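You operate a simulated robot arm through the tools that you are given. There is no shell and no other tool. Be economical: measure what you need, move in short steps, check, and stop when the job is done.

The job below is to be done with a simulated two-armed robot. You get a single attempt, and the scene is never put back.

TASK
Take the green-collared white tuft on the second shelf from the bottom of the low steel rack and put it away on the wide white table front. Take the small yellow spool and put it on the fibre bench low shelf. Take the small red spool and leave it on top of the green dessert glass. Fetch the wooden peg rake and set it on the wide white table left front. Close the peg board drawer. Open the green bench drawer, take the purple-banded black pack from the inside of the green bench drawer and leave it on the grey cupboard second shelf from the bottom, then shut the drawer. Pick up the oak carton with one hand, pass it to the other hand and put it on the long white table top. Do these in any order. Set down upright: oak carton.

The check looks at the end state, three seconds after you hand in, the way a careful person would. Anything else that was tipped, shoved, dropped, spilled or broken makes it a failure.

THE ROBOT
Two 7-joint arms with two-finger parallel grippers on one trunk, on a base that drives. Base frame: it is fixed to the floor where the robot stands at the start and does not move with it; the origin is under the middle of the robot, x ahead of it, y to its left, z up. Readings come in m, degrees, newtons and seconds.
The left shoulder is at the start at [0.06, 0.147, 0.516], the right one opposite. With the tool pointing down near the work surface each hand reaches from about 0.1 to 0.72 m from the robot's upright axis, wherever it stands, measured 20 degrees to its own side. Places, roughly: fibre bench low shelf (21x184 cm) [0.4, 1.74, 0.18]; green bench drawer [0.4, 3, 0.6]; green dessert glass (9x9x9 cm) [-1.6, 1.2, 0.8]; green-collared white tuft (2x2x7 cm) [0.7, 0.2, 0.8]; grey cupboard second shelf [0.6, -0.4, 0.7]; long white table top [-4.6, 3.9, 0.8]; oak carton [-6, 3, 0.25]; peg board drawer [-1, 3.6, 0.8]; purple-banded black pack (12x5x5 cm) [0.4, 2.9, 0.7]; small red spool (8x8x7 cm) [0.7, 0.5, 0.8]; small yellow spool (8x8x7 cm) [0.7, 0.3, 0.8]; wide white table front (28x25 cm) [-1.94, 1.12, 0.78]; wide white table left front [-1.5, 1.1, 0.8]; wooden peg rake (14x5x11 cm) [0.3, 2.7, 0.8]. Payload 3.43 kg a hand.
Tool frame (each hand has its own): the origin (TCP) lies between the finger pads and is the grasp point; the fingertips stand 0.03 m ahead of it; z points along the fingers, y is the line along which they close. The gripper opens to 0.094 m. The fingers are 0.028 m wide and 0.01 m thick; the gripper's body (0.05 by 0.096 m) begins 0.055 m behind the TCP.
Orientation is that of the tool frame in the base frame, as [roll, pitch, yaw] about the fixed x, y, z axes, in that order (R = Rz(yaw) Ry(pitch) Rx(roll)). With the fingers straight down and closing along the base's y, the tool's x points along the base's -x, its y along +y and its z along -z.

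THE INTERFACE
- The arms move only by the tool move_arm. It takes "left_deltas", "right_deltas" or both (then of equal length, played together; a hand with none holds still); each is a list of rows, each an object (a shift or turn left out is 0, a gripper value left out holds the last) with "travel": the shift along the tool's x, y, z in m, a list of three; "dr": the turn, a rotation vector about the tool's x, y, z in degrees, a list of three; "gripper": the closure, from 0 (fully open) to 1 (shut). In form: [{"travel": [dx, dy, dz], "dr": [rx, ry, rz], "gripper": gripper}, ...]. A call has 1 to 8 rows; each row shifts and turns the commanded pose from where the row before left it, along the tool's axes as they then stand. A row lasts 0.2 s, in which the tool goes at most 0.05 m and 8.6 degrees; a call with a longer step from one row to the next is refused whole, and so is a gripper value outside its range. A pose out of reach is approached as far as the arm can. The call stops where the force on the tool passes 40 N (or 10 N more than at its start, if that is more) or the arm is blocked; 0.2 s more then pass. The fingers move at their own pace (about 0.072 m/s each) and stop on an object; they squeeze with about 38 N. The grip force told is the motor's: it shows also when the fingers shut on nothing. Time passes only in rows, and 0.2 s behind the last, so rows that do not move let the fingers close. The reply holds the time, the measured pose of the TCP, the force on the tool along the base axes, the opening and the grip force, in the units named above and with some noise, with the torque about the TCP (base axes, N m) and any sound that the robot's microphone picked up.
- Cameras (640 x 400 px; columns grow to the right, rows downward): "scene" is now at [0.061, 0.004, 1.1606]; the picture's right is [0.06, -1.00, 0.00], its down [-0.47, -0.03, -0.88] and it looks along [0.88, 0.05, -0.47] (base axes); focal length 260 px, centre (320, 200). "left" rides on the left gripper at [0.076, -0.014, -0.102] in its tool frame; the picture's right is [0.18, 0.98, 0.00], its down [-0.75, 0.14, -0.64] and it looks along [-0.63, 0.12, 0.77] (tool axes); focal length 243 px, centre (320, 200). "right" rides on the right gripper at [0.076, 0.014, -0.102] in its tool frame; the picture's right is [-0.18, 0.98, 0.00], its down [-0.75, -0.14, -0.64] and it looks along [-0.63, -0.12, 0.77] (tool axes); focal length 243 px, centre (320, 200).
- grab_frame(camera): a new picture of that camera. No time passes.
- move_column(by): slides the trunk up (or, below 0, down) by that many m; the arms and the scene camera ride with it, the base frame stays. It gives what a move gives, with no picture.
- steer(legs): drives the robot by 1 to 6 legs, each [ahead, left, turn to the left] in m, m and degrees, along the robot's own axes; the way and the turn of a leg run together, so that a leg with both is an arc; at most 1.5 m and 180 degrees a leg. The arms and the cameras ride along, it lands a little off, and it stops where it bumps. It gives what a move gives.
- head_to(pan, tilt): turns the head with the scene camera to pan (to the left, within 86 degrees either way) and tilt (down, from -29 to 69), counted from straight ahead of the robot. It gives what a move gives.
- locate(camera, pixels): for up to 12 pixels [column, row] of the newest picture of that camera ("zoom" is the newest enlarged one), the place [x, y, z] in the base frame of the surface seen there, good to about 0.002 m. No time passes.
- enlarge(camera, box): a new picture of the part [left, top, right, bottom] of that camera's present view, enlarged. No time passes.
- hand_in(): hands the job in; it is judged then, once.

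Keep the steps short. Do not move on a guess: measure, check each grasp and each placing, and mend mistakes. In all there are 322 turns and 216 pictures (those below and enlarged ones count). Leave the grippers open and the arms clear of the work at the hand-in unless told otherwise, and finish with a single line.

The tools are called after "Emit:" as a command line: name --argument value ..., lists and objects as JSON in quotes. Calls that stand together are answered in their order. move_arm: Moves the arms, as the interface text tells. Its arguments: {"type":"object","properties":{"left_deltas":{"type":"array","items":{"type":"object","properties":{"travel":{"type":"array","items":{"type":"number"}},"dr":{"type":"array","items":{"type":"number"}},"gripper":{"type":"number"}}}},"right_deltas":{"type":"array","items":{"type":"object","properties":{"travel":{"type":"array","items":{"type":"number"}},"dr":{"type":"array","items":{"type":"number"}},"gripper":{"type":"number"}}}}},"required":[]} The other tools are called the same way: move_column (by) slides the trunk up or down; steer (legs) drives the base; head_to (pan, tilt) turns the head that bears the scene camera; grab_frame (camera) takes a picture; locate (camera, pixels) gives the place of the surface under pixels of a picture; enlarge (camera, box) takes an enlarged picture of a part of a camera's view; hand_in () hands the job in.

At the start:

```text
time: 0.0
left_eef_pos: [0.3114, 0.2204, 0.9609]
left_tcp_rot: [180.0, 0.0, 180.0]
left_force: [-0.3, -0.2, 0.4]
left_moment: [0.0, 0.01, -0.02]
left_grip_width: 0.0941
left_finger_force: 0.0
right_eef_pos: [0.308, -0.0509, 0.9605]
right_tcp_rot: [-180.0, 0.1, 180.0]
right_force: [-0.2, 0.5, 0.3]
right_moment: [0.01, 0.01, -0.01]
right_grip_width: 0.094
right_finger_force: 0.1
trunk travel left (down, up): [-0.223, 0.027]
robot x, y, heading: [0.0032, -0.0013, -0.0]
head pan, tilt: [3.3, 28.2]
```

scene: 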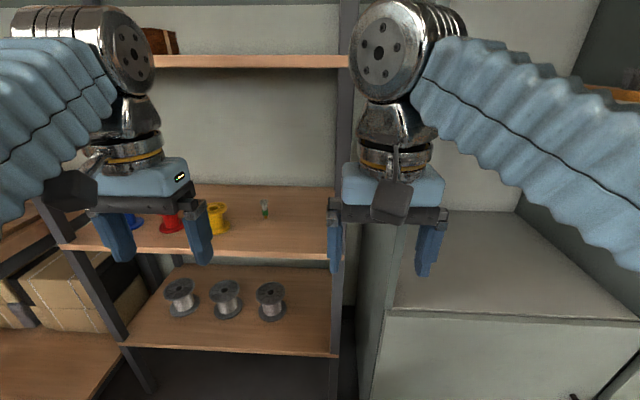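
right: 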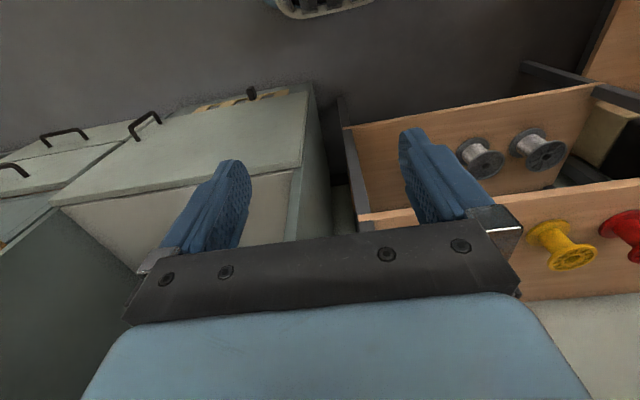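
left: 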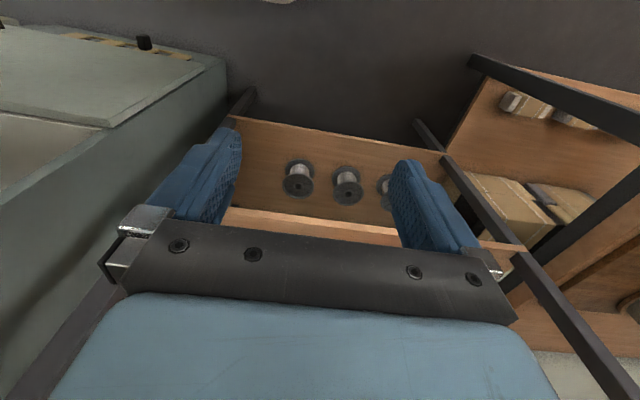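

I see blue, red and yellow spools and a small tuft on the rack's shelf around (170-265, 215). I'll measure them and zoom in.

Emit:
enlarge --camera "scene" --box '[100, 170, 350, 326]'

Emit:
locate --camera "scene" --pixels '[[264, 207], [264, 217], [218, 208], [172, 222], [230, 250], [300, 250], [300, 190], [250, 60], [450, 270], [370, 230], [400, 320]]'

```text
2.56 times, centred on (225, 248) of scene
```

zoom: 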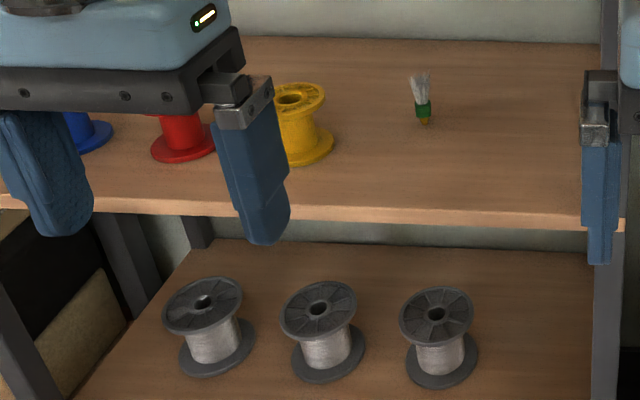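

```text
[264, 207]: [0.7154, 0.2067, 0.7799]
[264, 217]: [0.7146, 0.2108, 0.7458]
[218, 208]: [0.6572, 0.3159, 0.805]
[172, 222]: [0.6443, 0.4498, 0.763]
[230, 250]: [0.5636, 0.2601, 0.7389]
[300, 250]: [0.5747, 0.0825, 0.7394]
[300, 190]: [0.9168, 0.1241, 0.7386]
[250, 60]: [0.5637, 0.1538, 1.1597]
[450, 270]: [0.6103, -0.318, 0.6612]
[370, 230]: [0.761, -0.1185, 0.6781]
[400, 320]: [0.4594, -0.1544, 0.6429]
```

The shelf is at z 0.739 with its front at x 0.56. I'll look right at the cupboard, then left.

Emit:
head_to --pan -45 --tilt 25

Emit:
grab_frame --camera "scene"

Emit:
head_to --pan 65 --tilt 25

Emit:
grab_frame --camera "scene"

```text
time: 1.2
left_eef_pos: [0.3118, 0.2202, 0.9596]
left_tcp_rot: [-180.0, 0.0, 179.9]
left_force: [0.0, -0.5, -0.7]
left_moment: [-0.04, 0.05, 0.01]
left_grip_width: 0.0941
left_finger_force: 0.2
right_eef_pos: [0.3079, -0.0507, 0.9611]
right_tcp_rot: [-179.9, 0.0, -180.0]
right_force: [-0.8, -0.6, -0.5]
right_moment: [-0.03, 0.02, 0.01]
right_grip_width: 0.0939
right_finger_force: 0.1
trunk travel left (down, up): [-0.223, 0.027]
robot x, y, heading: [-0.0029, -0.0015, 0.1]
head pan, tilt: [-45.0, 25.0]
```

```text
211 pictures are left
```

scene: 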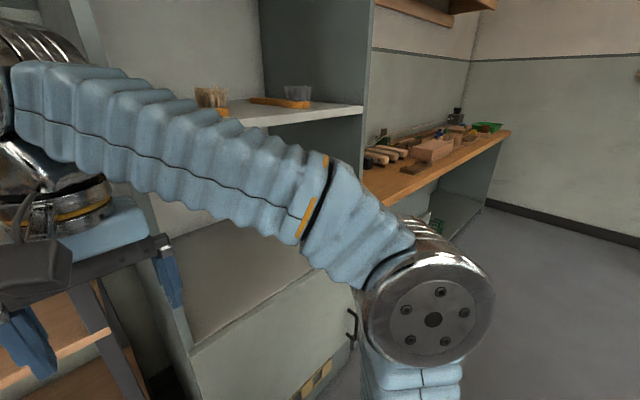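

```text
time: 3.0
left_eef_pos: [0.3127, 0.2189, 0.9607]
left_tcp_rot: [-179.9, 0.0, -180.0]
left_force: [-0.2, 1.0, -0.4]
left_moment: [0.01, 0.02, -0.01]
left_grip_width: 0.0937
left_finger_force: 0.1
right_eef_pos: [0.3077, -0.051, 0.9614]
right_tcp_rot: [-179.9, 0.1, 179.9]
right_force: [-0.3, 0.2, -0.8]
right_moment: [0.0, -0.03, -0.02]
right_grip_width: 0.094
right_finger_force: 0.1
trunk travel left (down, up): [-0.223, 0.027]
robot x, y, heading: [-0.0008, 0.0007, 0.1]
head pan, tilt: [65.0, 25.0]
```

```text
210 pictures are left
```

scene: 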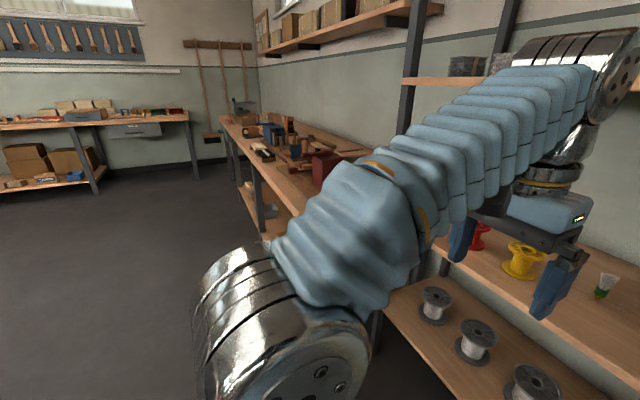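

The brush shelf of the cupboard is out to the right, and the benches are on the left. Now I'll tilt both hands 45° forward (turn about tool y) for picking on the rack shelf, then look ahead.

Emit:
move_arm --left_deltas '[{"dr": [0, -7.5, 0]}, {"dr": [0, -7.5, 0]}, {"dr": [0, -7.5, 0]}, {"dr": [0, -7.5, 0]}, {"dr": [0, -7.5, 0]}, {"dr": [0, -7.5, 0]}]' --right_deltas '[{"dr": [0, -7.5, 0]}, {"dr": [0, -7.5, 0]}, {"dr": [0, -7.5, 0]}, {"dr": [0, -7.5, 0]}, {"dr": [0, -7.5, 0]}, {"dr": [0, -7.5, 0]}]'

Emit:
head_to --pan 15 --tilt 30

Emit:
grab_frame --camera "scene"

```text
time: 4.4
left_eef_pos: [0.3122, 0.219, 0.9614]
left_tcp_rot: [-179.9, 45.2, -180.0]
left_force: [0.6, 0.2, -0.5]
left_moment: [0.01, 0.0, -0.01]
left_grip_width: 0.0939
left_finger_force: 0.0
right_eef_pos: [0.3076, -0.0499, 0.962]
right_tcp_rot: [179.8, 45.1, -180.0]
right_force: [0.2, 0.3, -0.4]
right_moment: [0.02, 0.02, -0.01]
right_grip_width: 0.094
right_finger_force: 0.0
trunk travel left (down, up): [-0.223, 0.027]
robot x, y, heading: [0.0, -0.0018, -0.1]
head pan, tilt: [65.0, 25.0]
```

```text
time: 5.6
left_eef_pos: [0.3112, 0.2198, 0.9603]
left_tcp_rot: [-180.0, 44.9, -179.9]
left_force: [1.1, -0.3, -1.2]
left_moment: [0.0, 0.02, 0.03]
left_grip_width: 0.0939
left_finger_force: 0.0
right_eef_pos: [0.3073, -0.0503, 0.9615]
right_tcp_rot: [179.9, 45.0, -180.0]
right_force: [-1.4, -0.5, -0.7]
right_moment: [-0.05, -0.02, -0.01]
right_grip_width: 0.0942
right_finger_force: 0.1
trunk travel left (down, up): [-0.223, 0.027]
robot x, y, heading: [-0.0019, 0.0032, 0.1]
head pan, tilt: [15.0, 30.0]
```

```text
209 pictures are left
```

scene: 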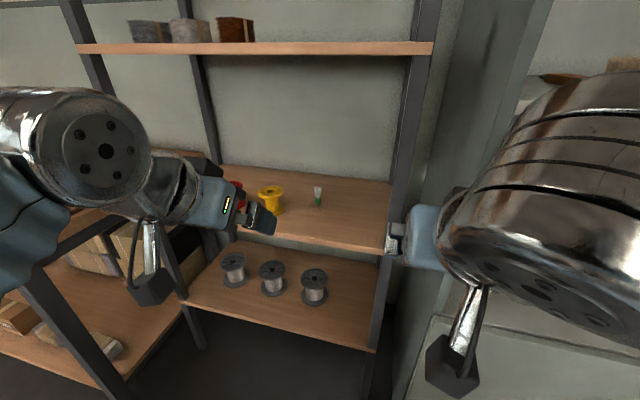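

Stalk-mounted cameras hang low, so I'll check clearances. I'll zoom on the shelf and measure the tuft and spools.

Emit:
enlarge --camera "scene" --box '[210, 160, 370, 260]'

```text
4.00 times, centred on (290, 210) of scene
```

zoom: 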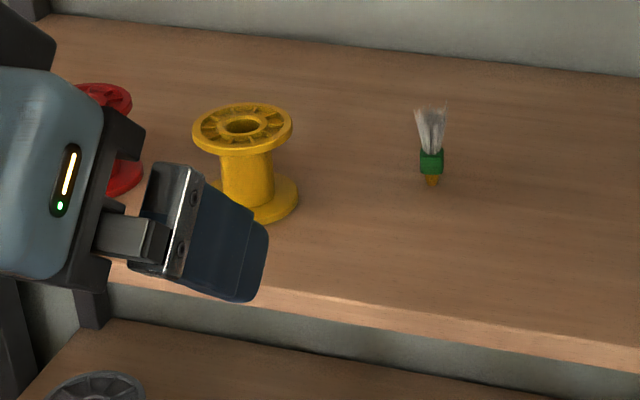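

Emit:
locate --camera "zoom" --pixels '[[432, 165], [432, 182], [430, 120], [243, 105], [243, 152], [194, 130], [292, 127], [245, 180], [270, 215], [110, 90], [128, 110], [125, 175]]'

```text
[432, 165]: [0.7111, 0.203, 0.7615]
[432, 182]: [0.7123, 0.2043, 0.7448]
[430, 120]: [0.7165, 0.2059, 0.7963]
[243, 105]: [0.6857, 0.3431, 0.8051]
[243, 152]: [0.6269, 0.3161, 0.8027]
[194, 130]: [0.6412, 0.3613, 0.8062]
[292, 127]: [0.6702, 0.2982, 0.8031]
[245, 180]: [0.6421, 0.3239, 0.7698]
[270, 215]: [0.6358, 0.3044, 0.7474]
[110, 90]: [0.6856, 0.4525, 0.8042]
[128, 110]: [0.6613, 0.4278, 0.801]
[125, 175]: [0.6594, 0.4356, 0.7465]
```

Yellow's axis is about (0.656, 0.330), red about (0.65, 0.455), the tuft (0.714, 0.205). I'll drive 0.1 m forward for reach.

Emit:
steer --legs '[[0.1, 0, 0]]'

```text
time: 6.8
left_eef_pos: [0.4107, 0.2208, 0.9604]
left_tcp_rot: [-180.0, 45.0, -179.9]
left_force: [-0.1, 0.5, -0.1]
left_moment: [0.02, -0.04, 0.02]
left_grip_width: 0.0939
left_finger_force: 0.0
right_eef_pos: [0.4067, -0.0487, 0.9612]
right_tcp_rot: [180.0, 45.2, -180.0]
right_force: [-0.6, 0.2, 0.2]
right_moment: [0.03, 0.02, 0.0]
right_grip_width: 0.094
right_finger_force: 0.2
trunk travel left (down, up): [-0.223, 0.027]
robot x, y, heading: [0.0994, 0.0015, 0.0]
head pan, tilt: [15.0, 30.0]
```

Moving the left hand to a pre-approach point in front of and above the red spool.

Emit:
move_arm --left_deltas '[{"travel": [-0.0061, 0.039, 0.0252]}, {"travel": [-0.0061, 0.039, 0.0252]}, {"travel": [-0.0061, 0.039, 0.0252]}, {"travel": [-0.0061, 0.039, 0.0252]}, {"travel": [-0.0061, 0.039, 0.0252]}, {"travel": [-0.0061, 0.039, 0.0252]}]'

Emit:
grab_frame --camera "left"

Emit:
grab_frame --camera "scene"

```text
time: 8.2
left_eef_pos: [0.5395, 0.4543, 0.8795]
left_tcp_rot: [179.9, 44.9, 180.0]
left_force: [0.0, -0.1, 0.2]
left_moment: [0.02, 0.02, 0.02]
left_grip_width: 0.0939
left_finger_force: 0.2
right_eef_pos: [0.4079, -0.0503, 0.9618]
right_tcp_rot: [180.0, 45.1, -179.9]
right_force: [-0.5, 0.1, -0.2]
right_moment: [-0.01, 0.02, 0.04]
right_grip_width: 0.0942
right_finger_force: 0.0
trunk travel left (down, up): [-0.223, 0.027]
robot x, y, heading: [0.1013, -0.0008, 0.1]
head pan, tilt: [15.0, 30.0]
```

```text
207 pictures are left
```

left: 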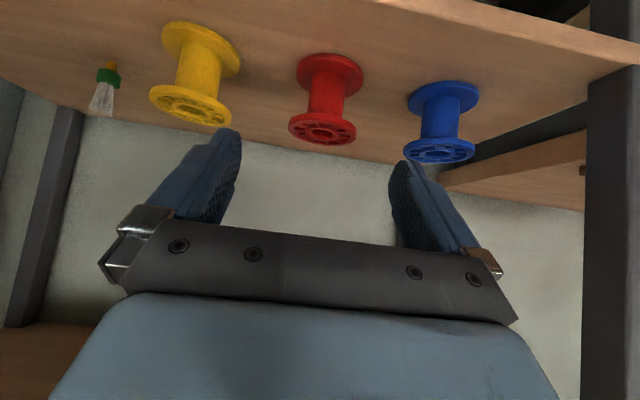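

```text
206 pictures are left
```

scene: 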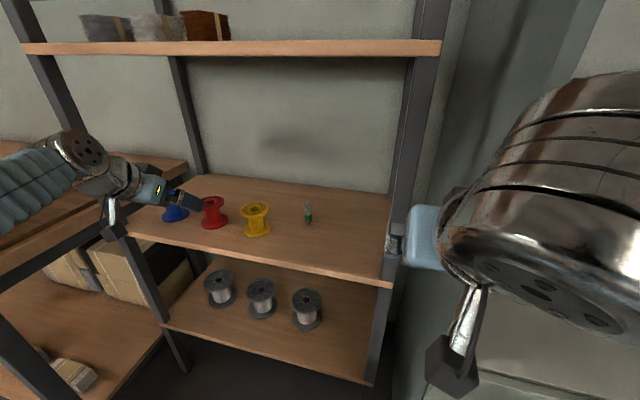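

The red spool is in clear view of the left camera (upside down). Measuring its flange edges.

Emit:
locate --camera "left" --pixels '[[289, 128], [355, 130], [322, 118], [322, 141], [328, 95], [300, 70], [362, 78], [440, 120], [190, 70], [235, 110], [151, 98]]'

Emit:
locate --camera "scene" --pixels '[[213, 202], [202, 204], [226, 207], [213, 200], [255, 207], [307, 216]]'

```text
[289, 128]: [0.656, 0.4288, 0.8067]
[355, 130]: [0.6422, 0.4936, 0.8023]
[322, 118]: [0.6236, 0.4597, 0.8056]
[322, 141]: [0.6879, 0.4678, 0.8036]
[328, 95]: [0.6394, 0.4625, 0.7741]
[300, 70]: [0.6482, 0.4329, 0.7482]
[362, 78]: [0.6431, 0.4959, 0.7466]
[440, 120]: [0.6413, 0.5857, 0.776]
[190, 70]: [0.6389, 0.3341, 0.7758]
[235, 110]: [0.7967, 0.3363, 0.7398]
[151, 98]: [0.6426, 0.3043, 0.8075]
```

```text
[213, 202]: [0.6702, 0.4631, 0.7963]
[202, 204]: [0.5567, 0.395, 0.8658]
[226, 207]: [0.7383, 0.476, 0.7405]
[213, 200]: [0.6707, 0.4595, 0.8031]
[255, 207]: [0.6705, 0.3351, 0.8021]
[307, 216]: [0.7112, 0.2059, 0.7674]
```

Because of the flanges, a steeper hand (70° down) pressing both flange rims is the better grip. I'll measure where the left wrist is, to be sure it clears the upper shelf.

Emit:
locate --camera "scene" --pixels '[[80, 150], [60, 135], [100, 175], [150, 190], [113, 230], [240, 48], [30, 48]]'

```text
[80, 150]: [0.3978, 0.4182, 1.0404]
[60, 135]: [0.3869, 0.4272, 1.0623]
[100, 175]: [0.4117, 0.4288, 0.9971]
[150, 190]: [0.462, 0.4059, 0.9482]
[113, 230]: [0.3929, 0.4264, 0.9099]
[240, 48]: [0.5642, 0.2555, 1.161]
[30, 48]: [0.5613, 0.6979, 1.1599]
```

Wrist joint sits ~0.21 m behind the TCP; clearance to the upper shelf is fine. I'll rotate to 70° and go to just above the red spool.

Emit:
move_arm --left_deltas '[{"dr": [0, 8.33, 0]}, {"dr": [0, 8.33, 0]}, {"dr": [0, 8.33, 0]}, {"travel": [-0.0244, 0.0029, 0.0211]}, {"travel": [-0.0244, 0.0029, 0.0211]}, {"travel": [-0.0244, 0.0029, 0.0211]}]'

Emit:
grab_frame --camera "left"

Emit:
grab_frame --camera "scene"

```text
time: 9.6
left_eef_pos: [0.6312, 0.4637, 0.8447]
left_tcp_rot: [-180.0, 20.0, -179.9]
left_force: [0.1, -0.1, -0.7]
left_moment: [-0.02, -0.02, 0.0]
left_grip_width: 0.0941
left_finger_force: 0.0
right_eef_pos: [0.4068, -0.0491, 0.961]
right_tcp_rot: [179.9, 45.1, -179.9]
right_force: [-1.5, -0.8, -0.1]
right_moment: [-0.01, 0.02, -0.01]
right_grip_width: 0.0939
right_finger_force: 0.1
trunk travel left (down, up): [-0.223, 0.027]
robot x, y, heading: [0.0974, 0.0054, 0.3]
head pan, tilt: [15.0, 30.0]
```

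```text
205 pictures are left
```

left: 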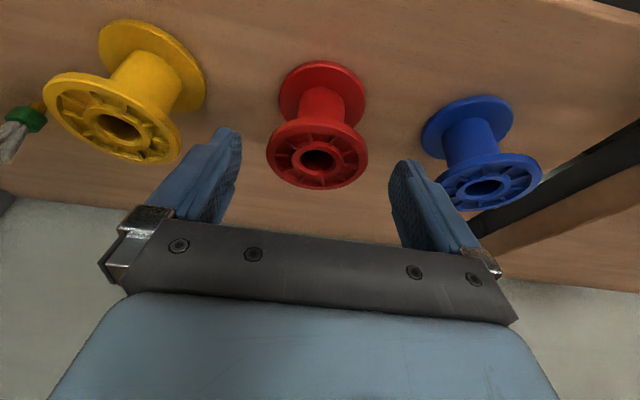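

```text
204 pictures are left
```

scene: 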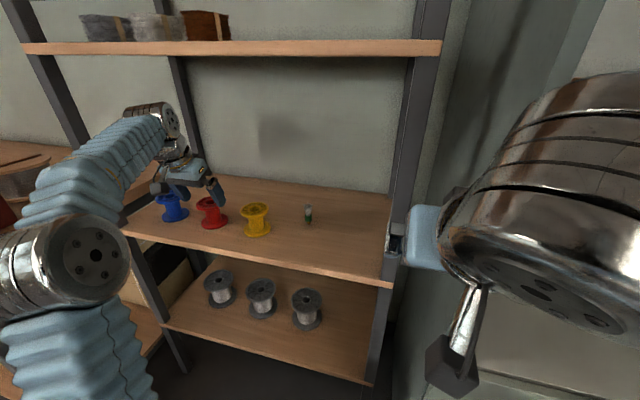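

Emit:
locate --camera "left" --pixels '[[268, 152], [366, 155], [320, 121], [316, 187], [330, 100]]'

```text
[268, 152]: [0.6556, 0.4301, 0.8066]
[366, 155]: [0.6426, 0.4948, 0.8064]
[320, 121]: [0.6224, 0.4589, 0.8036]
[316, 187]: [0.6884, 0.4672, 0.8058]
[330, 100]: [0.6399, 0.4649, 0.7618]
```

Center (0.655, 0.4625), well between the fingers. Descending and closing.

Emit:
move_arm --left_deltas '[{"travel": [0.0006, -0.0004, 0.037]}, {"travel": [0.0006, -0.0004, 0.037]}, {"gripper": 1}, {"gripper": 1}, {"gripper": 1}]'

Emit:
grab_frame --camera "left"

```text
time: 10.8
left_eef_pos: [0.655, 0.4631, 0.7759]
left_tcp_rot: [-180.0, 20.1, -180.0]
left_force: [-1.0, -0.5, 0.0]
left_moment: [0.04, -0.02, 0.01]
left_grip_width: 0.0751
left_finger_force: 37.8
right_eef_pos: [0.4062, -0.0492, 0.9615]
right_tcp_rot: [-180.0, 45.0, -179.9]
right_force: [0.1, -1.1, -0.1]
right_moment: [0.0, -0.02, 0.01]
right_grip_width: 0.0939
right_finger_force: 0.1
trunk travel left (down, up): [-0.223, 0.027]
robot x, y, heading: [0.0983, -0.0017, 0.5]
head pan, tilt: [15.0, 30.0]
```

```text
203 pictures are left
```

left: 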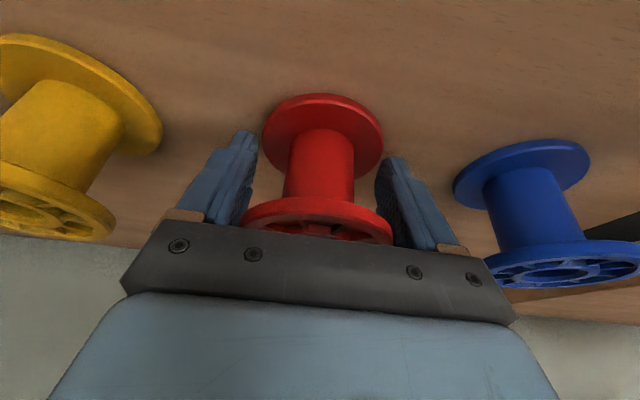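

Gripped at 0.075 m. Lifting 5 cm, then withdrawing from the shelf.

Emit:
move_arm --left_deltas '[{"travel": [-0.0086, 0, -0.0235]}, {"travel": [-0.0086, 0, -0.0235]}, {"travel": [0.0423, 0, -0.0154]}, {"travel": [0.0423, 0, -0.0154]}, {"travel": [0.0423, 0, -0.0154]}, {"travel": [0.0423, 0, -0.0154]}, {"travel": [0.0423, 0, -0.0154]}]'

Emit:
grab_frame --camera "left"

```text
time: 12.4
left_eef_pos: [0.4325, 0.4603, 0.8237]
left_tcp_rot: [179.9, 20.1, 180.0]
left_force: [0.8, 0.0, -1.0]
left_moment: [0.03, 0.04, 0.01]
left_grip_width: 0.0749
left_finger_force: 38.0
right_eef_pos: [0.4076, -0.0499, 0.9606]
right_tcp_rot: [179.9, 45.0, -180.0]
right_force: [1.0, 0.2, 0.1]
right_moment: [0.01, 0.04, -0.01]
right_grip_width: 0.0939
right_finger_force: 0.0
trunk travel left (down, up): [-0.223, 0.027]
robot x, y, heading: [0.0976, -0.0036, 0.0]
head pan, tilt: [15.0, 30.0]
```

```text
202 pictures are left
```

left: 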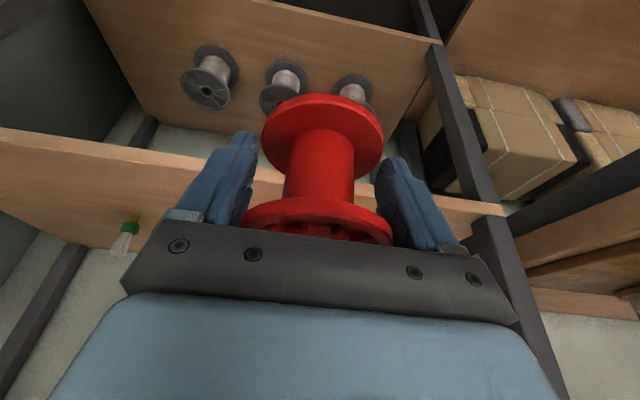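

Red spool held. Next the right hand: turn to 70° and shift to y 0.205, then lower to z 0.85 in front of the shelf.

Emit:
move_arm --right_deltas '[{"dr": [0, 8.33, 0], "travel": [0, 0.0425, 0]}, {"dr": [0, 8.33, 0], "travel": [0, 0.0425, 0]}, {"dr": [0, 8.33, 0], "travel": [0, 0.0425, 0]}, {"travel": [0, 0.0425, 0]}, {"travel": [0, 0.0425, 0]}, {"travel": [0, 0.0425, 0]}]'

Emit:
move_arm --right_deltas '[{"travel": [0.0127, 0, 0.0347]}, {"travel": [0.0127, 0, 0.0347]}, {"travel": [0.0127, 0, 0.0347]}, {"travel": [-0.0423, 0, 0.0154]}, {"travel": [-0.0423, 0, 0.0154]}, {"travel": [-0.0423, 0, 0.0154]}]'

Emit:
grab_frame --camera "right"

Emit:
grab_frame --camera "scene"

```text
time: 13.8
left_eef_pos: [0.4333, 0.4609, 0.823]
left_tcp_rot: [-179.9, 19.9, 179.9]
left_force: [0.0, 0.0, -0.8]
left_moment: [0.02, 0.04, 0.04]
left_grip_width: 0.0748
left_finger_force: 38.1
right_eef_pos: [0.4061, 0.2042, 0.9641]
right_tcp_rot: [-180.0, 20.0, -179.9]
right_force: [0.3, 0.0, 0.7]
right_moment: [0.03, 0.01, 0.03]
right_grip_width: 0.094
right_finger_force: 0.1
trunk travel left (down, up): [-0.223, 0.027]
robot x, y, heading: [0.1012, -0.0005, 0.1]
head pan, tilt: [15.0, 30.0]
```

```text
time: 15.2
left_eef_pos: [0.4335, 0.4607, 0.824]
left_tcp_rot: [180.0, 20.0, -179.9]
left_force: [-0.1, -0.6, -0.4]
left_moment: [-0.03, 0.01, 0.02]
left_grip_width: 0.075
left_finger_force: 37.8
right_eef_pos: [0.5421, 0.2072, 0.8481]
right_tcp_rot: [-179.9, 20.1, -179.9]
right_force: [-1.1, -0.8, 0.6]
right_moment: [-0.01, 0.0, 0.03]
right_grip_width: 0.094
right_finger_force: 0.1
trunk travel left (down, up): [-0.223, 0.027]
robot x, y, heading: [0.099, -0.0021, 0.2]
head pan, tilt: [15.0, 30.0]
```

```text
201 pictures are left
```

right: 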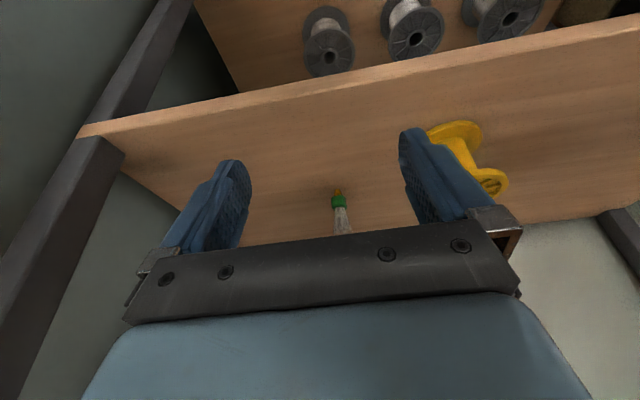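

```text
200 pictures are left
```

scene: 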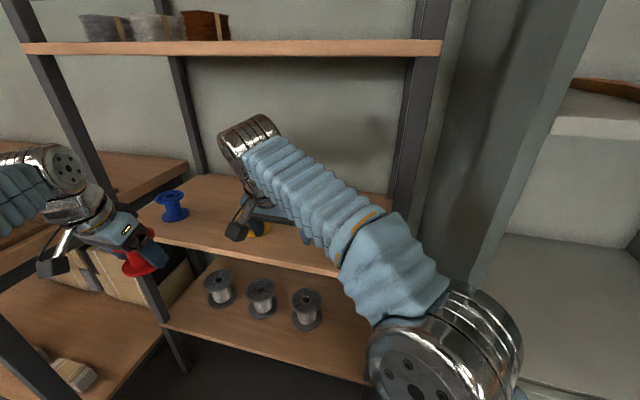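

Emit:
locate --camera "right" --pixels '[[338, 201], [341, 215], [338, 192], [343, 228]]'

```text
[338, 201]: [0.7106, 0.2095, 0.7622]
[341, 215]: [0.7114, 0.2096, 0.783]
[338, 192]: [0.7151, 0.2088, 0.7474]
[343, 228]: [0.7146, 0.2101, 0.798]
```

Tuft axis ≈ (0.715, 0.209). Moving in with the right hand so the collar sits near the fingertips.

Emit:
move_arm --right_deltas '[{"travel": [-0.0339, 0.0005, 0.0291]}, {"travel": [-0.0339, 0.0005, 0.0291]}, {"travel": [-0.0339, 0.0005, 0.0291]}, {"travel": [-0.0339, 0.0005, 0.0291]}]'

Emit:
grab_frame --camera "right"

```text
time: 16.2
left_eef_pos: [0.4311, 0.4596, 0.8249]
left_tcp_rot: [-180.0, 20.2, -179.9]
left_force: [-0.2, 0.3, -1.5]
left_moment: [0.03, 0.01, -0.05]
left_grip_width: 0.0749
left_finger_force: 37.4
right_eef_pos: [0.6774, 0.1844, 0.775]
right_tcp_rot: [179.9, 20.3, -179.9]
right_force: [-17.8, 1.5, 27.8]
right_moment: [-1.42, 0.69, -0.85]
right_grip_width: 0.0936
right_finger_force: 0.1
right hand out of reach, approached as far as the arm can: row 3, 4
trunk travel left (down, up): [-0.223, 0.027]
robot x, y, heading: [0.0994, 0.0007, -0.1]
head pan, tilt: [15.0, 30.0]
```

```text
199 pictures are left
```

right: 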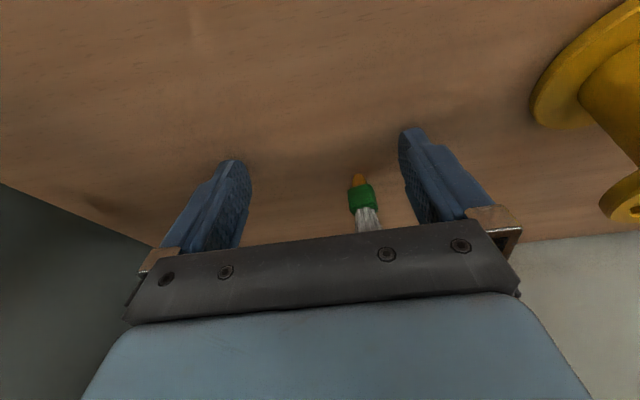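

The arm ran out of reach and the tips touched the shelf. I'll back off, then drive closer.

Emit:
move_arm --right_deltas '[{"travel": [-0.0127, 0, -0.0347]}, {"travel": [0.0339, -0.0005, -0.0]}, {"travel": [0.0339, -0.0005, 0]}, {"travel": [0.0339, -0.0005, 0]}]'

Emit:
grab_frame --camera "scene"

```text
time: 17.2
left_eef_pos: [0.433, 0.4603, 0.8247]
left_tcp_rot: [-179.9, 19.9, 179.9]
left_force: [0.5, 0.1, -1.1]
left_moment: [-0.01, 0.0, 0.0]
left_grip_width: 0.0749
left_finger_force: 38.1
right_eef_pos: [0.6226, 0.2231, 0.7933]
right_tcp_rot: [-179.9, 20.0, -179.8]
right_force: [0.2, 0.3, -0.1]
right_moment: [-0.03, 0.02, 0.01]
right_grip_width: 0.0943
right_finger_force: 0.1
right hand out of reach, approached as far as the arm can: row 1, 2, 3, 4
trunk travel left (down, up): [-0.223, 0.027]
robot x, y, heading: [0.0957, -0.0011, 0.3]
head pan, tilt: [15.0, 30.0]
```

```text
198 pictures are left
```

scene: 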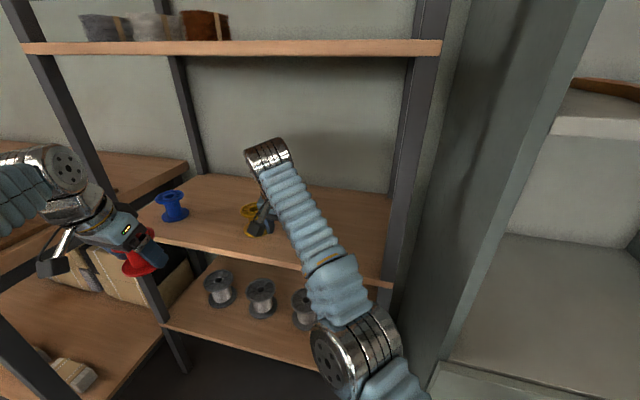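

I'll raise and withdraw the right hand, then shift the base left so the tuft is on the right arm's own side.

Emit:
move_arm --right_deltas '[{"travel": [-0.0086, -0.01, -0.0235]}, {"travel": [-0.0086, -0.01, -0.0235]}, {"travel": [0.0423, 0, -0.0154]}, {"travel": [0.0423, 0, -0.0154]}, {"travel": [0.0423, 0, -0.0154]}, {"travel": [0.0423, 0, -0.0154]}]'

```text
time: 18.6
left_eef_pos: [0.4337, 0.4591, 0.8238]
left_tcp_rot: [179.9, 20.0, -180.0]
left_force: [1.0, -0.3, -1.0]
left_moment: [-0.01, 0.02, 0.01]
left_grip_width: 0.0749
left_finger_force: 38.3
right_eef_pos: [0.4839, 0.2548, 0.8847]
right_tcp_rot: [-180.0, 19.9, -180.0]
right_force: [-0.1, -0.6, -0.3]
right_moment: [0.03, 0.04, 0.0]
right_grip_width: 0.094
right_finger_force: 0.0
right hand out of reach, approached as far as the arm can: row 2, 3, 4, 5, 6
trunk travel left (down, up): [-0.223, 0.027]
robot x, y, heading: [0.1001, -0.0005, 0.3]
head pan, tilt: [15.0, 30.0]
```

Emit:
move_arm --right_deltas '[{"travel": [0.02, -0.04, -0.02]}, {"travel": [0.02, -0.04, -0.02]}, {"travel": [0, -0.045, 0]}, {"travel": [0, -0.045, 0]}, {"travel": [0, -0.045, 0]}]'

Emit:
grab_frame --camera "scene"

```text
time: 19.8
left_eef_pos: [0.4338, 0.4602, 0.8244]
left_tcp_rot: [-180.0, 20.0, -179.9]
left_force: [-1.1, 0.7, -0.7]
left_moment: [-0.04, 0.0, -0.01]
left_grip_width: 0.0749
left_finger_force: 38.8
right_eef_pos: [0.4519, 0.0579, 0.9133]
right_tcp_rot: [180.0, 20.0, -179.9]
right_force: [-0.1, 0.0, -0.6]
right_moment: [0.01, 0.04, 0.04]
right_grip_width: 0.0938
right_finger_force: 0.1
right hand out of reach, approached as far as the arm can: row 1
trunk travel left (down, up): [-0.223, 0.027]
robot x, y, heading: [0.1031, -0.0022, -0.0]
head pan, tilt: [15.0, 30.0]
```

```text
197 pictures are left
```

scene: 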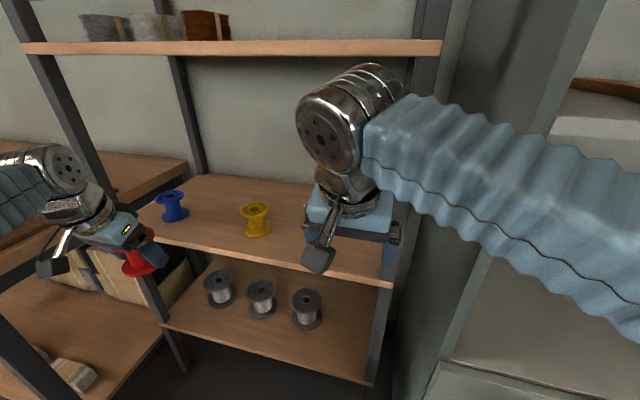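

Emit:
locate --camera "scene" --pixels '[[20, 260], [150, 165], [50, 310], [130, 250], [60, 140], [5, 310]]'

```text
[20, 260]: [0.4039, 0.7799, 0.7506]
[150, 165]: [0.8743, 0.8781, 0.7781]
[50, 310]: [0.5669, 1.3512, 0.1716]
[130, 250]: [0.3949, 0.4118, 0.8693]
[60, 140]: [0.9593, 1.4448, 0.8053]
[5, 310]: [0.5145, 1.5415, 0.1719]
```

Bench front edge at x 0.40 begins at y≈0.78. I'll pull the left hand back a little and drive left 0.2 m.

Emit:
move_arm --left_deltas '[{"travel": [0.0376, -0.01, -0.0137]}, {"travel": [0.0376, -0.01, -0.0137]}, {"travel": [-0.01, -0.01, -0.03]}]'

Emit:
steer --legs '[[0, 0.2, 0]]'

Emit:
steer --legs '[[0.05, 0, 0]]'

Emit:
grab_frame --camera "scene"

```text
time: 20.6
left_eef_pos: [0.3483, 0.4292, 0.8578]
left_tcp_rot: [180.0, 20.1, -179.9]
left_force: [-0.5, 0.5, -0.9]
left_moment: [0.02, -0.02, 0.0]
left_grip_width: 0.0747
left_finger_force: 37.5
right_eef_pos: [0.4512, 0.0574, 0.9154]
right_tcp_rot: [-180.0, 20.2, -179.9]
right_force: [-0.6, 1.1, 0.2]
right_moment: [-0.02, -0.02, 0.01]
right_grip_width: 0.0941
right_finger_force: 0.0
trunk travel left (down, up): [-0.223, 0.027]
robot x, y, heading: [0.0995, -0.0008, 0.4]
head pan, tilt: [15.0, 30.0]
```

```text
time: 22.2
left_eef_pos: [0.3495, 0.6311, 0.8573]
left_tcp_rot: [180.0, 20.0, 179.8]
left_force: [0.6, 0.2, -1.3]
left_moment: [0.04, -0.01, 0.01]
left_grip_width: 0.0748
left_finger_force: 38.1
right_eef_pos: [0.4511, 0.2565, 0.914]
right_tcp_rot: [-179.9, 20.0, 180.0]
right_force: [-0.2, -0.4, -0.1]
right_moment: [-0.01, 0.0, -0.01]
right_grip_width: 0.094
right_finger_force: 0.0
trunk travel left (down, up): [-0.223, 0.027]
robot x, y, heading: [0.0986, 0.203, -0.1]
head pan, tilt: [15.0, 30.0]
```

```text
time: 23.1
left_eef_pos: [0.4014, 0.6308, 0.8564]
left_tcp_rot: [180.0, 20.0, 180.0]
left_force: [1.0, -0.4, -2.3]
left_moment: [-0.03, 0.01, -0.01]
left_grip_width: 0.075
left_finger_force: 38.3
right_eef_pos: [0.5037, 0.2569, 0.915]
right_tcp_rot: [180.0, 20.2, 180.0]
right_force: [-0.9, -0.3, 1.1]
right_moment: [-0.03, 0.02, 0.03]
right_grip_width: 0.0938
right_finger_force: 0.0
trunk travel left (down, up): [-0.223, 0.027]
robot x, y, heading: [0.1492, 0.197, 0.0]
head pan, tilt: [15.0, 30.0]
```

```text
196 pictures are left
```

scene: 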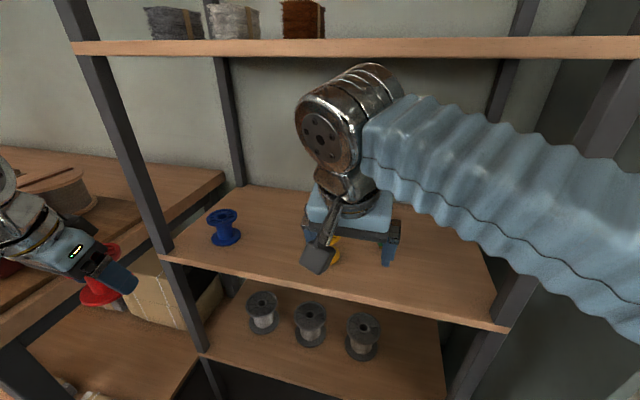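

Right hand now has comfortable reach. Aligning to y 0.209, lowering, moving partly in.

Emit:
move_arm --right_deltas '[{"travel": [0.0115, -0.024, 0.0315]}, {"travel": [0.0115, -0.024, 0.0315]}, {"travel": [-0.0379, 0, 0.0172]}, {"travel": [-0.0379, 0, 0.0172]}, {"travel": [-0.0379, 0, 0.0172]}, {"travel": [-0.0379, 0, 0.0172]}]'

Emit:
grab_frame --camera "right"

```text
time: 24.5
left_eef_pos: [0.4025, 0.6309, 0.8568]
left_tcp_rot: [179.9, 20.0, 179.9]
left_force: [-0.6, 0.3, -0.5]
left_moment: [0.0, -0.01, 0.01]
left_grip_width: 0.075
left_finger_force: 37.9
right_eef_pos: [0.6681, 0.2091, 0.8361]
right_tcp_rot: [180.0, 20.1, -180.0]
right_force: [0.0, -0.9, -0.6]
right_moment: [-0.04, 0.03, 0.01]
right_grip_width: 0.0941
right_finger_force: 0.1
trunk travel left (down, up): [-0.223, 0.027]
robot x, y, heading: [0.1539, 0.1975, -0.1]
head pan, tilt: [15.0, 30.0]
```

```text
195 pictures are left
```

right: 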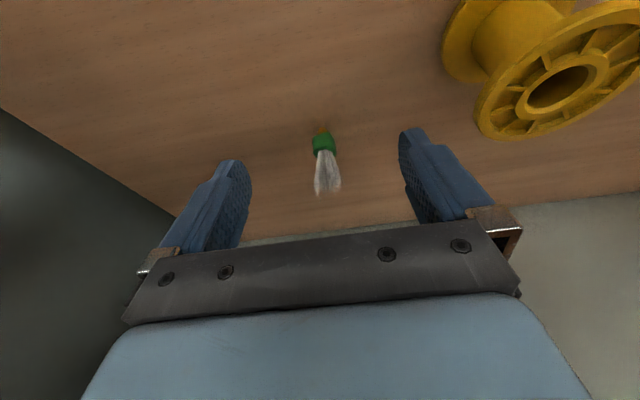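

Emit:
locate --camera "right" --pixels '[[324, 144], [326, 160], [322, 132], [313, 146], [336, 143]]'

```text
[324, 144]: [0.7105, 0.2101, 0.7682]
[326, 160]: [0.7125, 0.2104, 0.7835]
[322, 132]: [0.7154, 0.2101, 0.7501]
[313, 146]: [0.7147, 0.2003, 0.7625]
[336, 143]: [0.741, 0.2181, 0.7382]
```

Tuft axis (0.717, 0.209), centered. Descending onto it and closing.

Emit:
move_arm --right_deltas '[{"travel": [-0.0115, 0, 0.0313]}, {"travel": [-0.0115, 0, 0.0313]}, {"gripper": 1}, {"gripper": 1}, {"gripper": 1}, {"gripper": 1}]'

Emit:
grab_frame --camera "right"

```text
time: 25.9
left_eef_pos: [0.4011, 0.6303, 0.8576]
left_tcp_rot: [-180.0, 20.0, 180.0]
left_force: [0.9, -0.1, -0.8]
left_moment: [0.01, 0.01, 0.0]
left_grip_width: 0.0748
left_finger_force: 37.7
right_eef_pos: [0.7092, 0.2074, 0.7831]
right_tcp_rot: [-180.0, 20.0, 179.9]
right_force: [-0.4, 0.0, 0.1]
right_moment: [0.06, -0.02, -0.02]
right_grip_width: 0.0173
right_finger_force: 37.9
trunk travel left (down, up): [-0.223, 0.027]
robot x, y, heading: [0.1502, 0.2007, -0.2]
head pan, tilt: [15.0, 30.0]
```

```text
194 pictures are left
```

right: 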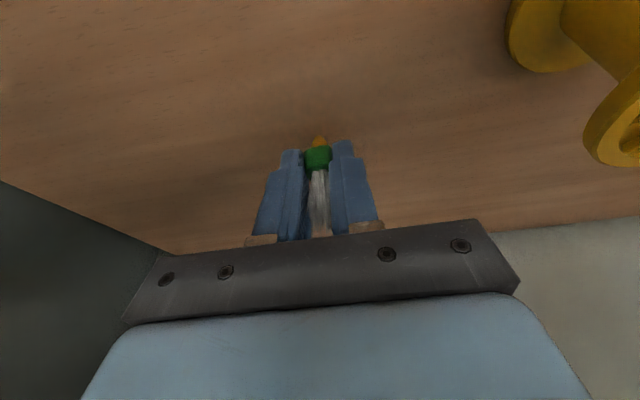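

Tuft gripped (17 mm). Lifting and withdrawing.

Emit:
move_arm --right_deltas '[{"travel": [-0.0086, 0, -0.0235]}, {"travel": [-0.0086, 0, -0.0235]}, {"travel": [0.0423, 0, -0.0154]}, {"travel": [0.0423, 0, -0.0154]}, {"travel": [0.0423, 0, -0.0154]}, {"travel": [0.0423, 0, -0.0154]}, {"travel": [0.0423, 0, -0.0154]}, {"travel": [0.0423, 0, -0.0154]}]'

Emit:
steer --legs '[[-0.4, 0, 0]]'

Emit:
grab_frame --camera "right"

Emit:
grab_frame --camera "scene"

```text
time: 27.7
left_eef_pos: [0.401, 0.6306, 0.8558]
left_tcp_rot: [179.9, 20.0, 179.9]
left_force: [0.6, 0.2, -0.5]
left_moment: [0.01, 0.03, 0.0]
left_grip_width: 0.0753
left_finger_force: 37.9
right_eef_pos: [0.4425, 0.2078, 0.836]
right_tcp_rot: [180.0, 19.9, 179.9]
right_force: [-0.2, 0.2, 0.2]
right_moment: [0.02, 0.01, 0.01]
right_grip_width: 0.0171
right_finger_force: 37.9
trunk travel left (down, up): [-0.223, 0.027]
robot x, y, heading: [0.1509, 0.2006, 0.1]
head pan, tilt: [15.0, 30.0]
```

```text
time: 30.2
left_eef_pos: [-0.0017, 0.6306, 0.8557]
left_tcp_rot: [-180.0, 19.9, -179.9]
left_force: [0.6, 0.3, -0.7]
left_moment: [0.01, 0.02, -0.03]
left_grip_width: 0.0747
left_finger_force: 38.5
right_eef_pos: [0.0405, 0.2098, 0.835]
right_tcp_rot: [-180.0, 20.0, -180.0]
right_force: [0.2, -0.3, -0.4]
right_moment: [0.0, -0.01, -0.02]
right_grip_width: 0.0168
right_finger_force: 38.1
trunk travel left (down, up): [-0.223, 0.027]
robot x, y, heading: [-0.2542, 0.2002, -0.3]
head pan, tilt: [15.0, 30.0]
```

```text
193 pictures are left
```

right: 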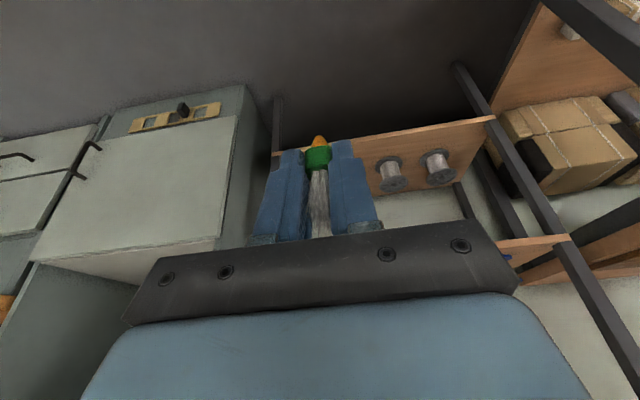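

```text
192 pictures are left
```

scene: 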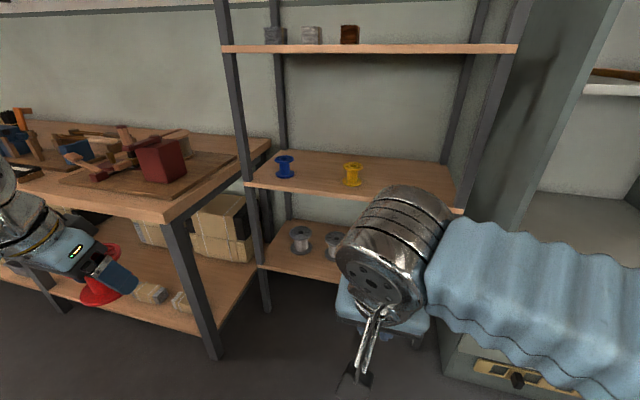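

Both objects held. I'll turn left 130° to see the wide white table.

Emit:
steer --legs '[[0, 0, 130]]'

Emit:
head_to --pan 10 --tilt 22

Emit:
grab_frame --camera "scene"

```text
time: 36.0
left_eef_pos: [-0.7441, 0.1224, 0.8567]
left_tcp_rot: [-180.0, 19.9, -50.8]
left_force: [0.7, -0.4, -0.5]
left_moment: [0.0, -0.03, 0.02]
left_grip_width: 0.0749
left_finger_force: 37.6
right_eef_pos: [-0.4422, 0.4211, 0.8358]
right_tcp_rot: [-180.0, 20.0, -50.8]
right_force: [-0.4, 0.8, 1.0]
right_moment: [0.02, -0.01, 0.0]
right_grip_width: 0.0166
right_finger_force: 38.3
trunk travel left (down, up): [-0.223, 0.027]
robot x, y, heading: [-0.2525, 0.1999, 129.0]
head pan, tilt: [15.0, 30.0]
```

```text
time: 36.6
left_eef_pos: [-0.7427, 0.1218, 0.8565]
left_tcp_rot: [179.9, 20.1, -50.8]
left_force: [0.1, -0.3, -1.3]
left_moment: [0.0, -0.01, -0.01]
left_grip_width: 0.0749
left_finger_force: 37.9
right_eef_pos: [-0.4417, 0.4214, 0.8359]
right_tcp_rot: [180.0, 20.1, -50.8]
right_force: [-0.1, 0.5, -0.2]
right_moment: [-0.04, 0.01, 0.04]
right_grip_width: 0.0168
right_finger_force: 37.5
trunk travel left (down, up): [-0.223, 0.027]
robot x, y, heading: [-0.2531, 0.1997, 129.0]
head pan, tilt: [10.0, 22.0]
```

```text
191 pictures are left
```

scene: 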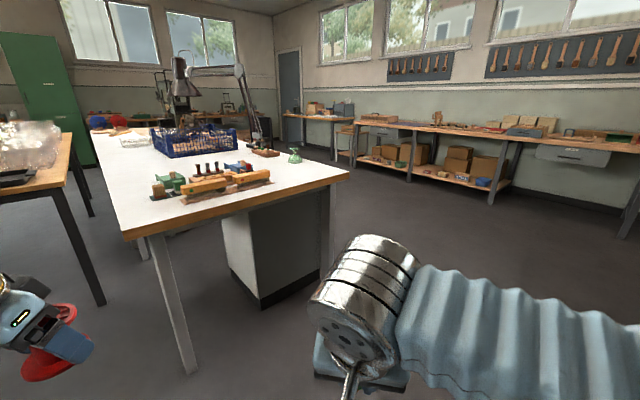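

The white table's nearer end is ahead. I'll measure its corners, the glass and the tools on it.

Emit:
locate --camera "scene" --pixels '[[125, 232], [346, 173], [90, 135], [270, 150], [295, 150], [294, 160], [170, 195], [270, 180], [205, 170], [195, 150], [310, 175], [140, 190]]'

Emit:
enlarge --camera "scene" --box '[80, 90, 360, 265]'

```text
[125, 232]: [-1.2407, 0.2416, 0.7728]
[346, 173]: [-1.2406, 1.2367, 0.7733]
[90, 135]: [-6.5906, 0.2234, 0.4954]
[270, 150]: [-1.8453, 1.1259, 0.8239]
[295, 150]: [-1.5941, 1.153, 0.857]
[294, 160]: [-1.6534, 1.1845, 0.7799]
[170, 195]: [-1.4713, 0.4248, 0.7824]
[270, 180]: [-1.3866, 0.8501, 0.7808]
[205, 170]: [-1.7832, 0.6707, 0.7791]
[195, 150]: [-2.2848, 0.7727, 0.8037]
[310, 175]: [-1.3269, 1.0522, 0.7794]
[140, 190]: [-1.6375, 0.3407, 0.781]
```

```text
2.29 times, centred on (220, 178) of scene
```

zoom: 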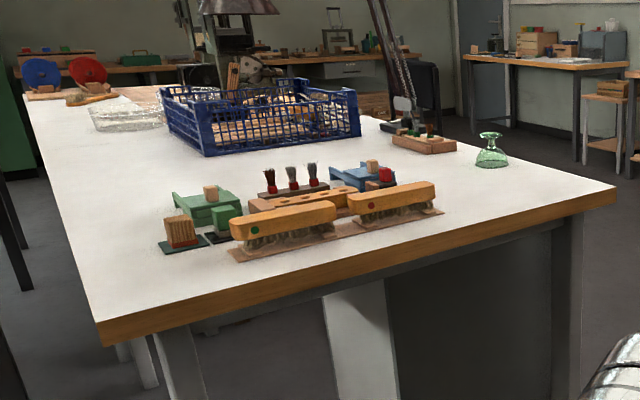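

Table top z 0.780, spanning x<−1.24 and y 0.24–1.237; the front edge is the +y side. I'll drive around to the +y side: first to about (−0.7, 1.9), then face −y.

Emit:
steer --legs '[[0.8, -0.36, 0], [0.8, -0.36, 0], [0, 0, 141]]'

Emit:
head_to --pan -30 --tilt 28

Emit:
grab_frame --camera "scene"

```text
time: 51.3
left_eef_pos: [-0.2967, 1.6381, 0.8565]
left_tcp_rot: [180.0, 20.0, 88.9]
left_force: [0.2, 0.6, -0.3]
left_moment: [0.03, -0.02, 0.0]
left_grip_width: 0.0748
left_finger_force: 38.5
right_eef_pos: [-0.7216, 1.6035, 0.8364]
right_tcp_rot: [180.0, 20.0, 88.9]
right_force: [0.5, 0.4, -0.6]
right_moment: [-0.02, -0.03, 0.03]
right_grip_width: 0.0168
right_finger_force: 38.0
trunk travel left (down, up): [-0.223, 0.027]
robot x, y, heading: [-0.7198, 1.896, -91.1]
head pan, tilt: [10.0, 22.0]
```

```text
time: 52.4
left_eef_pos: [-0.2975, 1.6381, 0.8561]
left_tcp_rot: [-180.0, 20.0, 88.9]
left_force: [0.5, -0.2, -1.2]
left_moment: [0.0, 0.01, 0.01]
left_grip_width: 0.0751
left_finger_force: 37.9
right_eef_pos: [-0.7207, 1.6054, 0.8365]
right_tcp_rot: [179.9, 19.9, 88.9]
right_force: [-0.2, 0.0, -0.1]
right_moment: [-0.02, 0.01, 0.01]
right_grip_width: 0.0165
right_finger_force: 37.5
trunk travel left (down, up): [-0.223, 0.027]
robot x, y, heading: [-0.7258, 1.8949, -90.8]
head pan, tilt: [-30.0, 28.0]
```

```text
189 pictures are left
```

scene: 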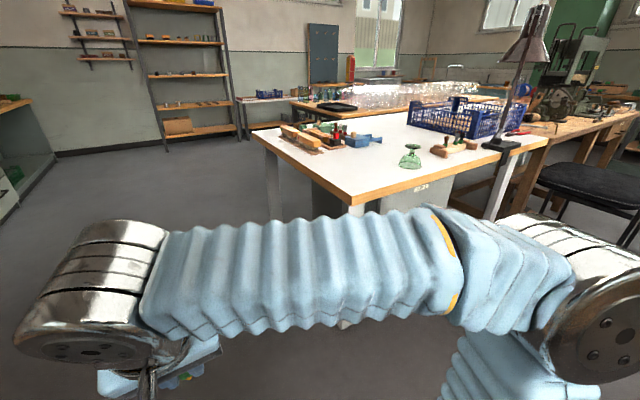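

Emit:
locate --camera "scene" --pixels '[[540, 178], [600, 190], [410, 148], [412, 165], [400, 165], [420, 165], [455, 148], [435, 150], [475, 145], [500, 145], [470, 170], [552, 140]]'

Emit:
enlarge --camera "scene" --box '[360, 80, 600, 230]'

```text
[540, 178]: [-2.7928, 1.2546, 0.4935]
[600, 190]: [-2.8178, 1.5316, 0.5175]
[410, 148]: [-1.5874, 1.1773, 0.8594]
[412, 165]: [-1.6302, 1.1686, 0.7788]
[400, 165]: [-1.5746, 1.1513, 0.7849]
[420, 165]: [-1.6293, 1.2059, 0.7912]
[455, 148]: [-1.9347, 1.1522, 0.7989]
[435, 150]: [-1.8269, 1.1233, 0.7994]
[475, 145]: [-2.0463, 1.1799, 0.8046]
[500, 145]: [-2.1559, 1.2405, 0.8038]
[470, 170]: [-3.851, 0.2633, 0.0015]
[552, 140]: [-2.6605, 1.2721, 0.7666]
```

```text
2.67 times, centred on (480, 155) of scene
```

zoom: 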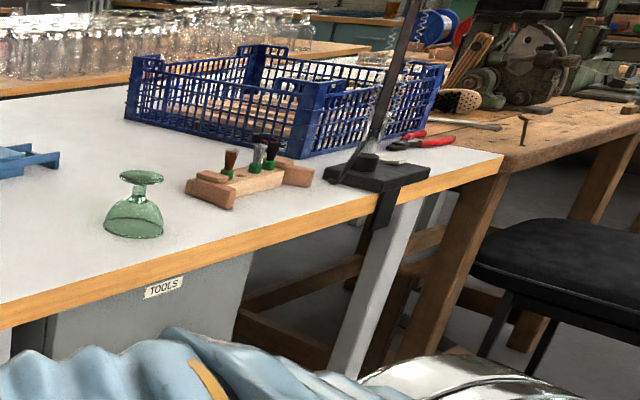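

A small wooden holder with tufts sits in the table-front zone at x −1.83…−2.05. Driving sideways to x≈−1.8 and looking closer.

Emit:
steer --legs '[[0, -1.08, 0.8]]'

Emit:
head_to --pan 0 --tilt 32

Emit:
grab_frame --camera "scene"

```text
time: 58.0
left_eef_pos: [-1.3975, 1.6558, 0.8557]
left_tcp_rot: [-180.0, 20.0, 90.2]
left_force: [0.1, 0.5, -1.0]
left_moment: [0.02, -0.02, -0.02]
left_grip_width: 0.0751
left_finger_force: 37.9
right_eef_pos: [-1.8181, 1.6132, 0.8358]
right_tcp_rot: [-179.9, 20.0, 90.3]
right_force: [0.0, -0.1, -0.6]
right_moment: [0.01, 0.05, 0.0]
right_grip_width: 0.0166
right_finger_force: 38.5
trunk travel left (down, up): [-0.223, 0.027]
robot x, y, heading: [-1.8286, 1.9056, -89.8]
head pan, tilt: [-30.0, 28.0]
```

```text
time: 59.0
left_eef_pos: [-1.3967, 1.6569, 0.8554]
left_tcp_rot: [180.0, 19.9, 90.3]
left_force: [0.1, -0.3, -1.8]
left_moment: [-0.03, 0.0, 0.0]
left_grip_width: 0.0747
left_finger_force: 38.2
right_eef_pos: [-1.8204, 1.613, 0.8351]
right_tcp_rot: [-179.9, 19.9, 90.2]
right_force: [0.4, 0.4, 0.8]
right_moment: [0.01, 0.02, 0.0]
right_grip_width: 0.0167
right_finger_force: 37.8
trunk travel left (down, up): [-0.223, 0.027]
robot x, y, heading: [-1.8311, 1.905, -89.8]
head pan, tilt: [0.0, 32.0]
```

```text
187 pictures are left
```

scene: 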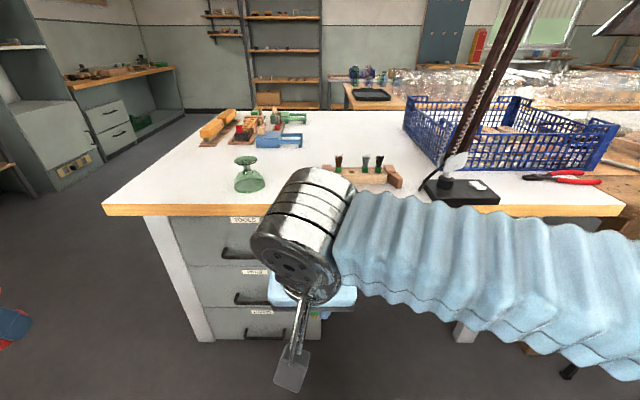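

Emit:
enlarge --camera "scene" --box '[220, 120, 420, 245]'

```text
3.20 times, centred on (320, 182) of scene
```

zoom: 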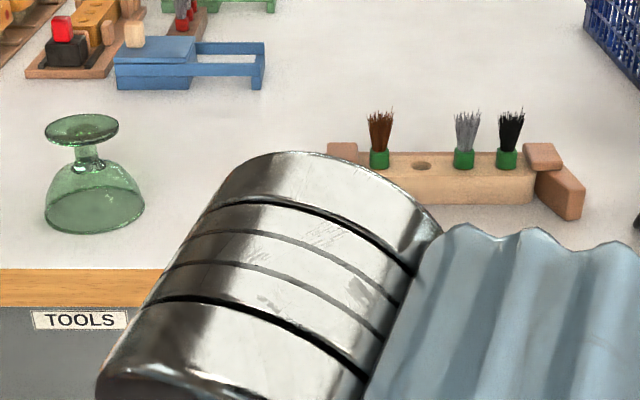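

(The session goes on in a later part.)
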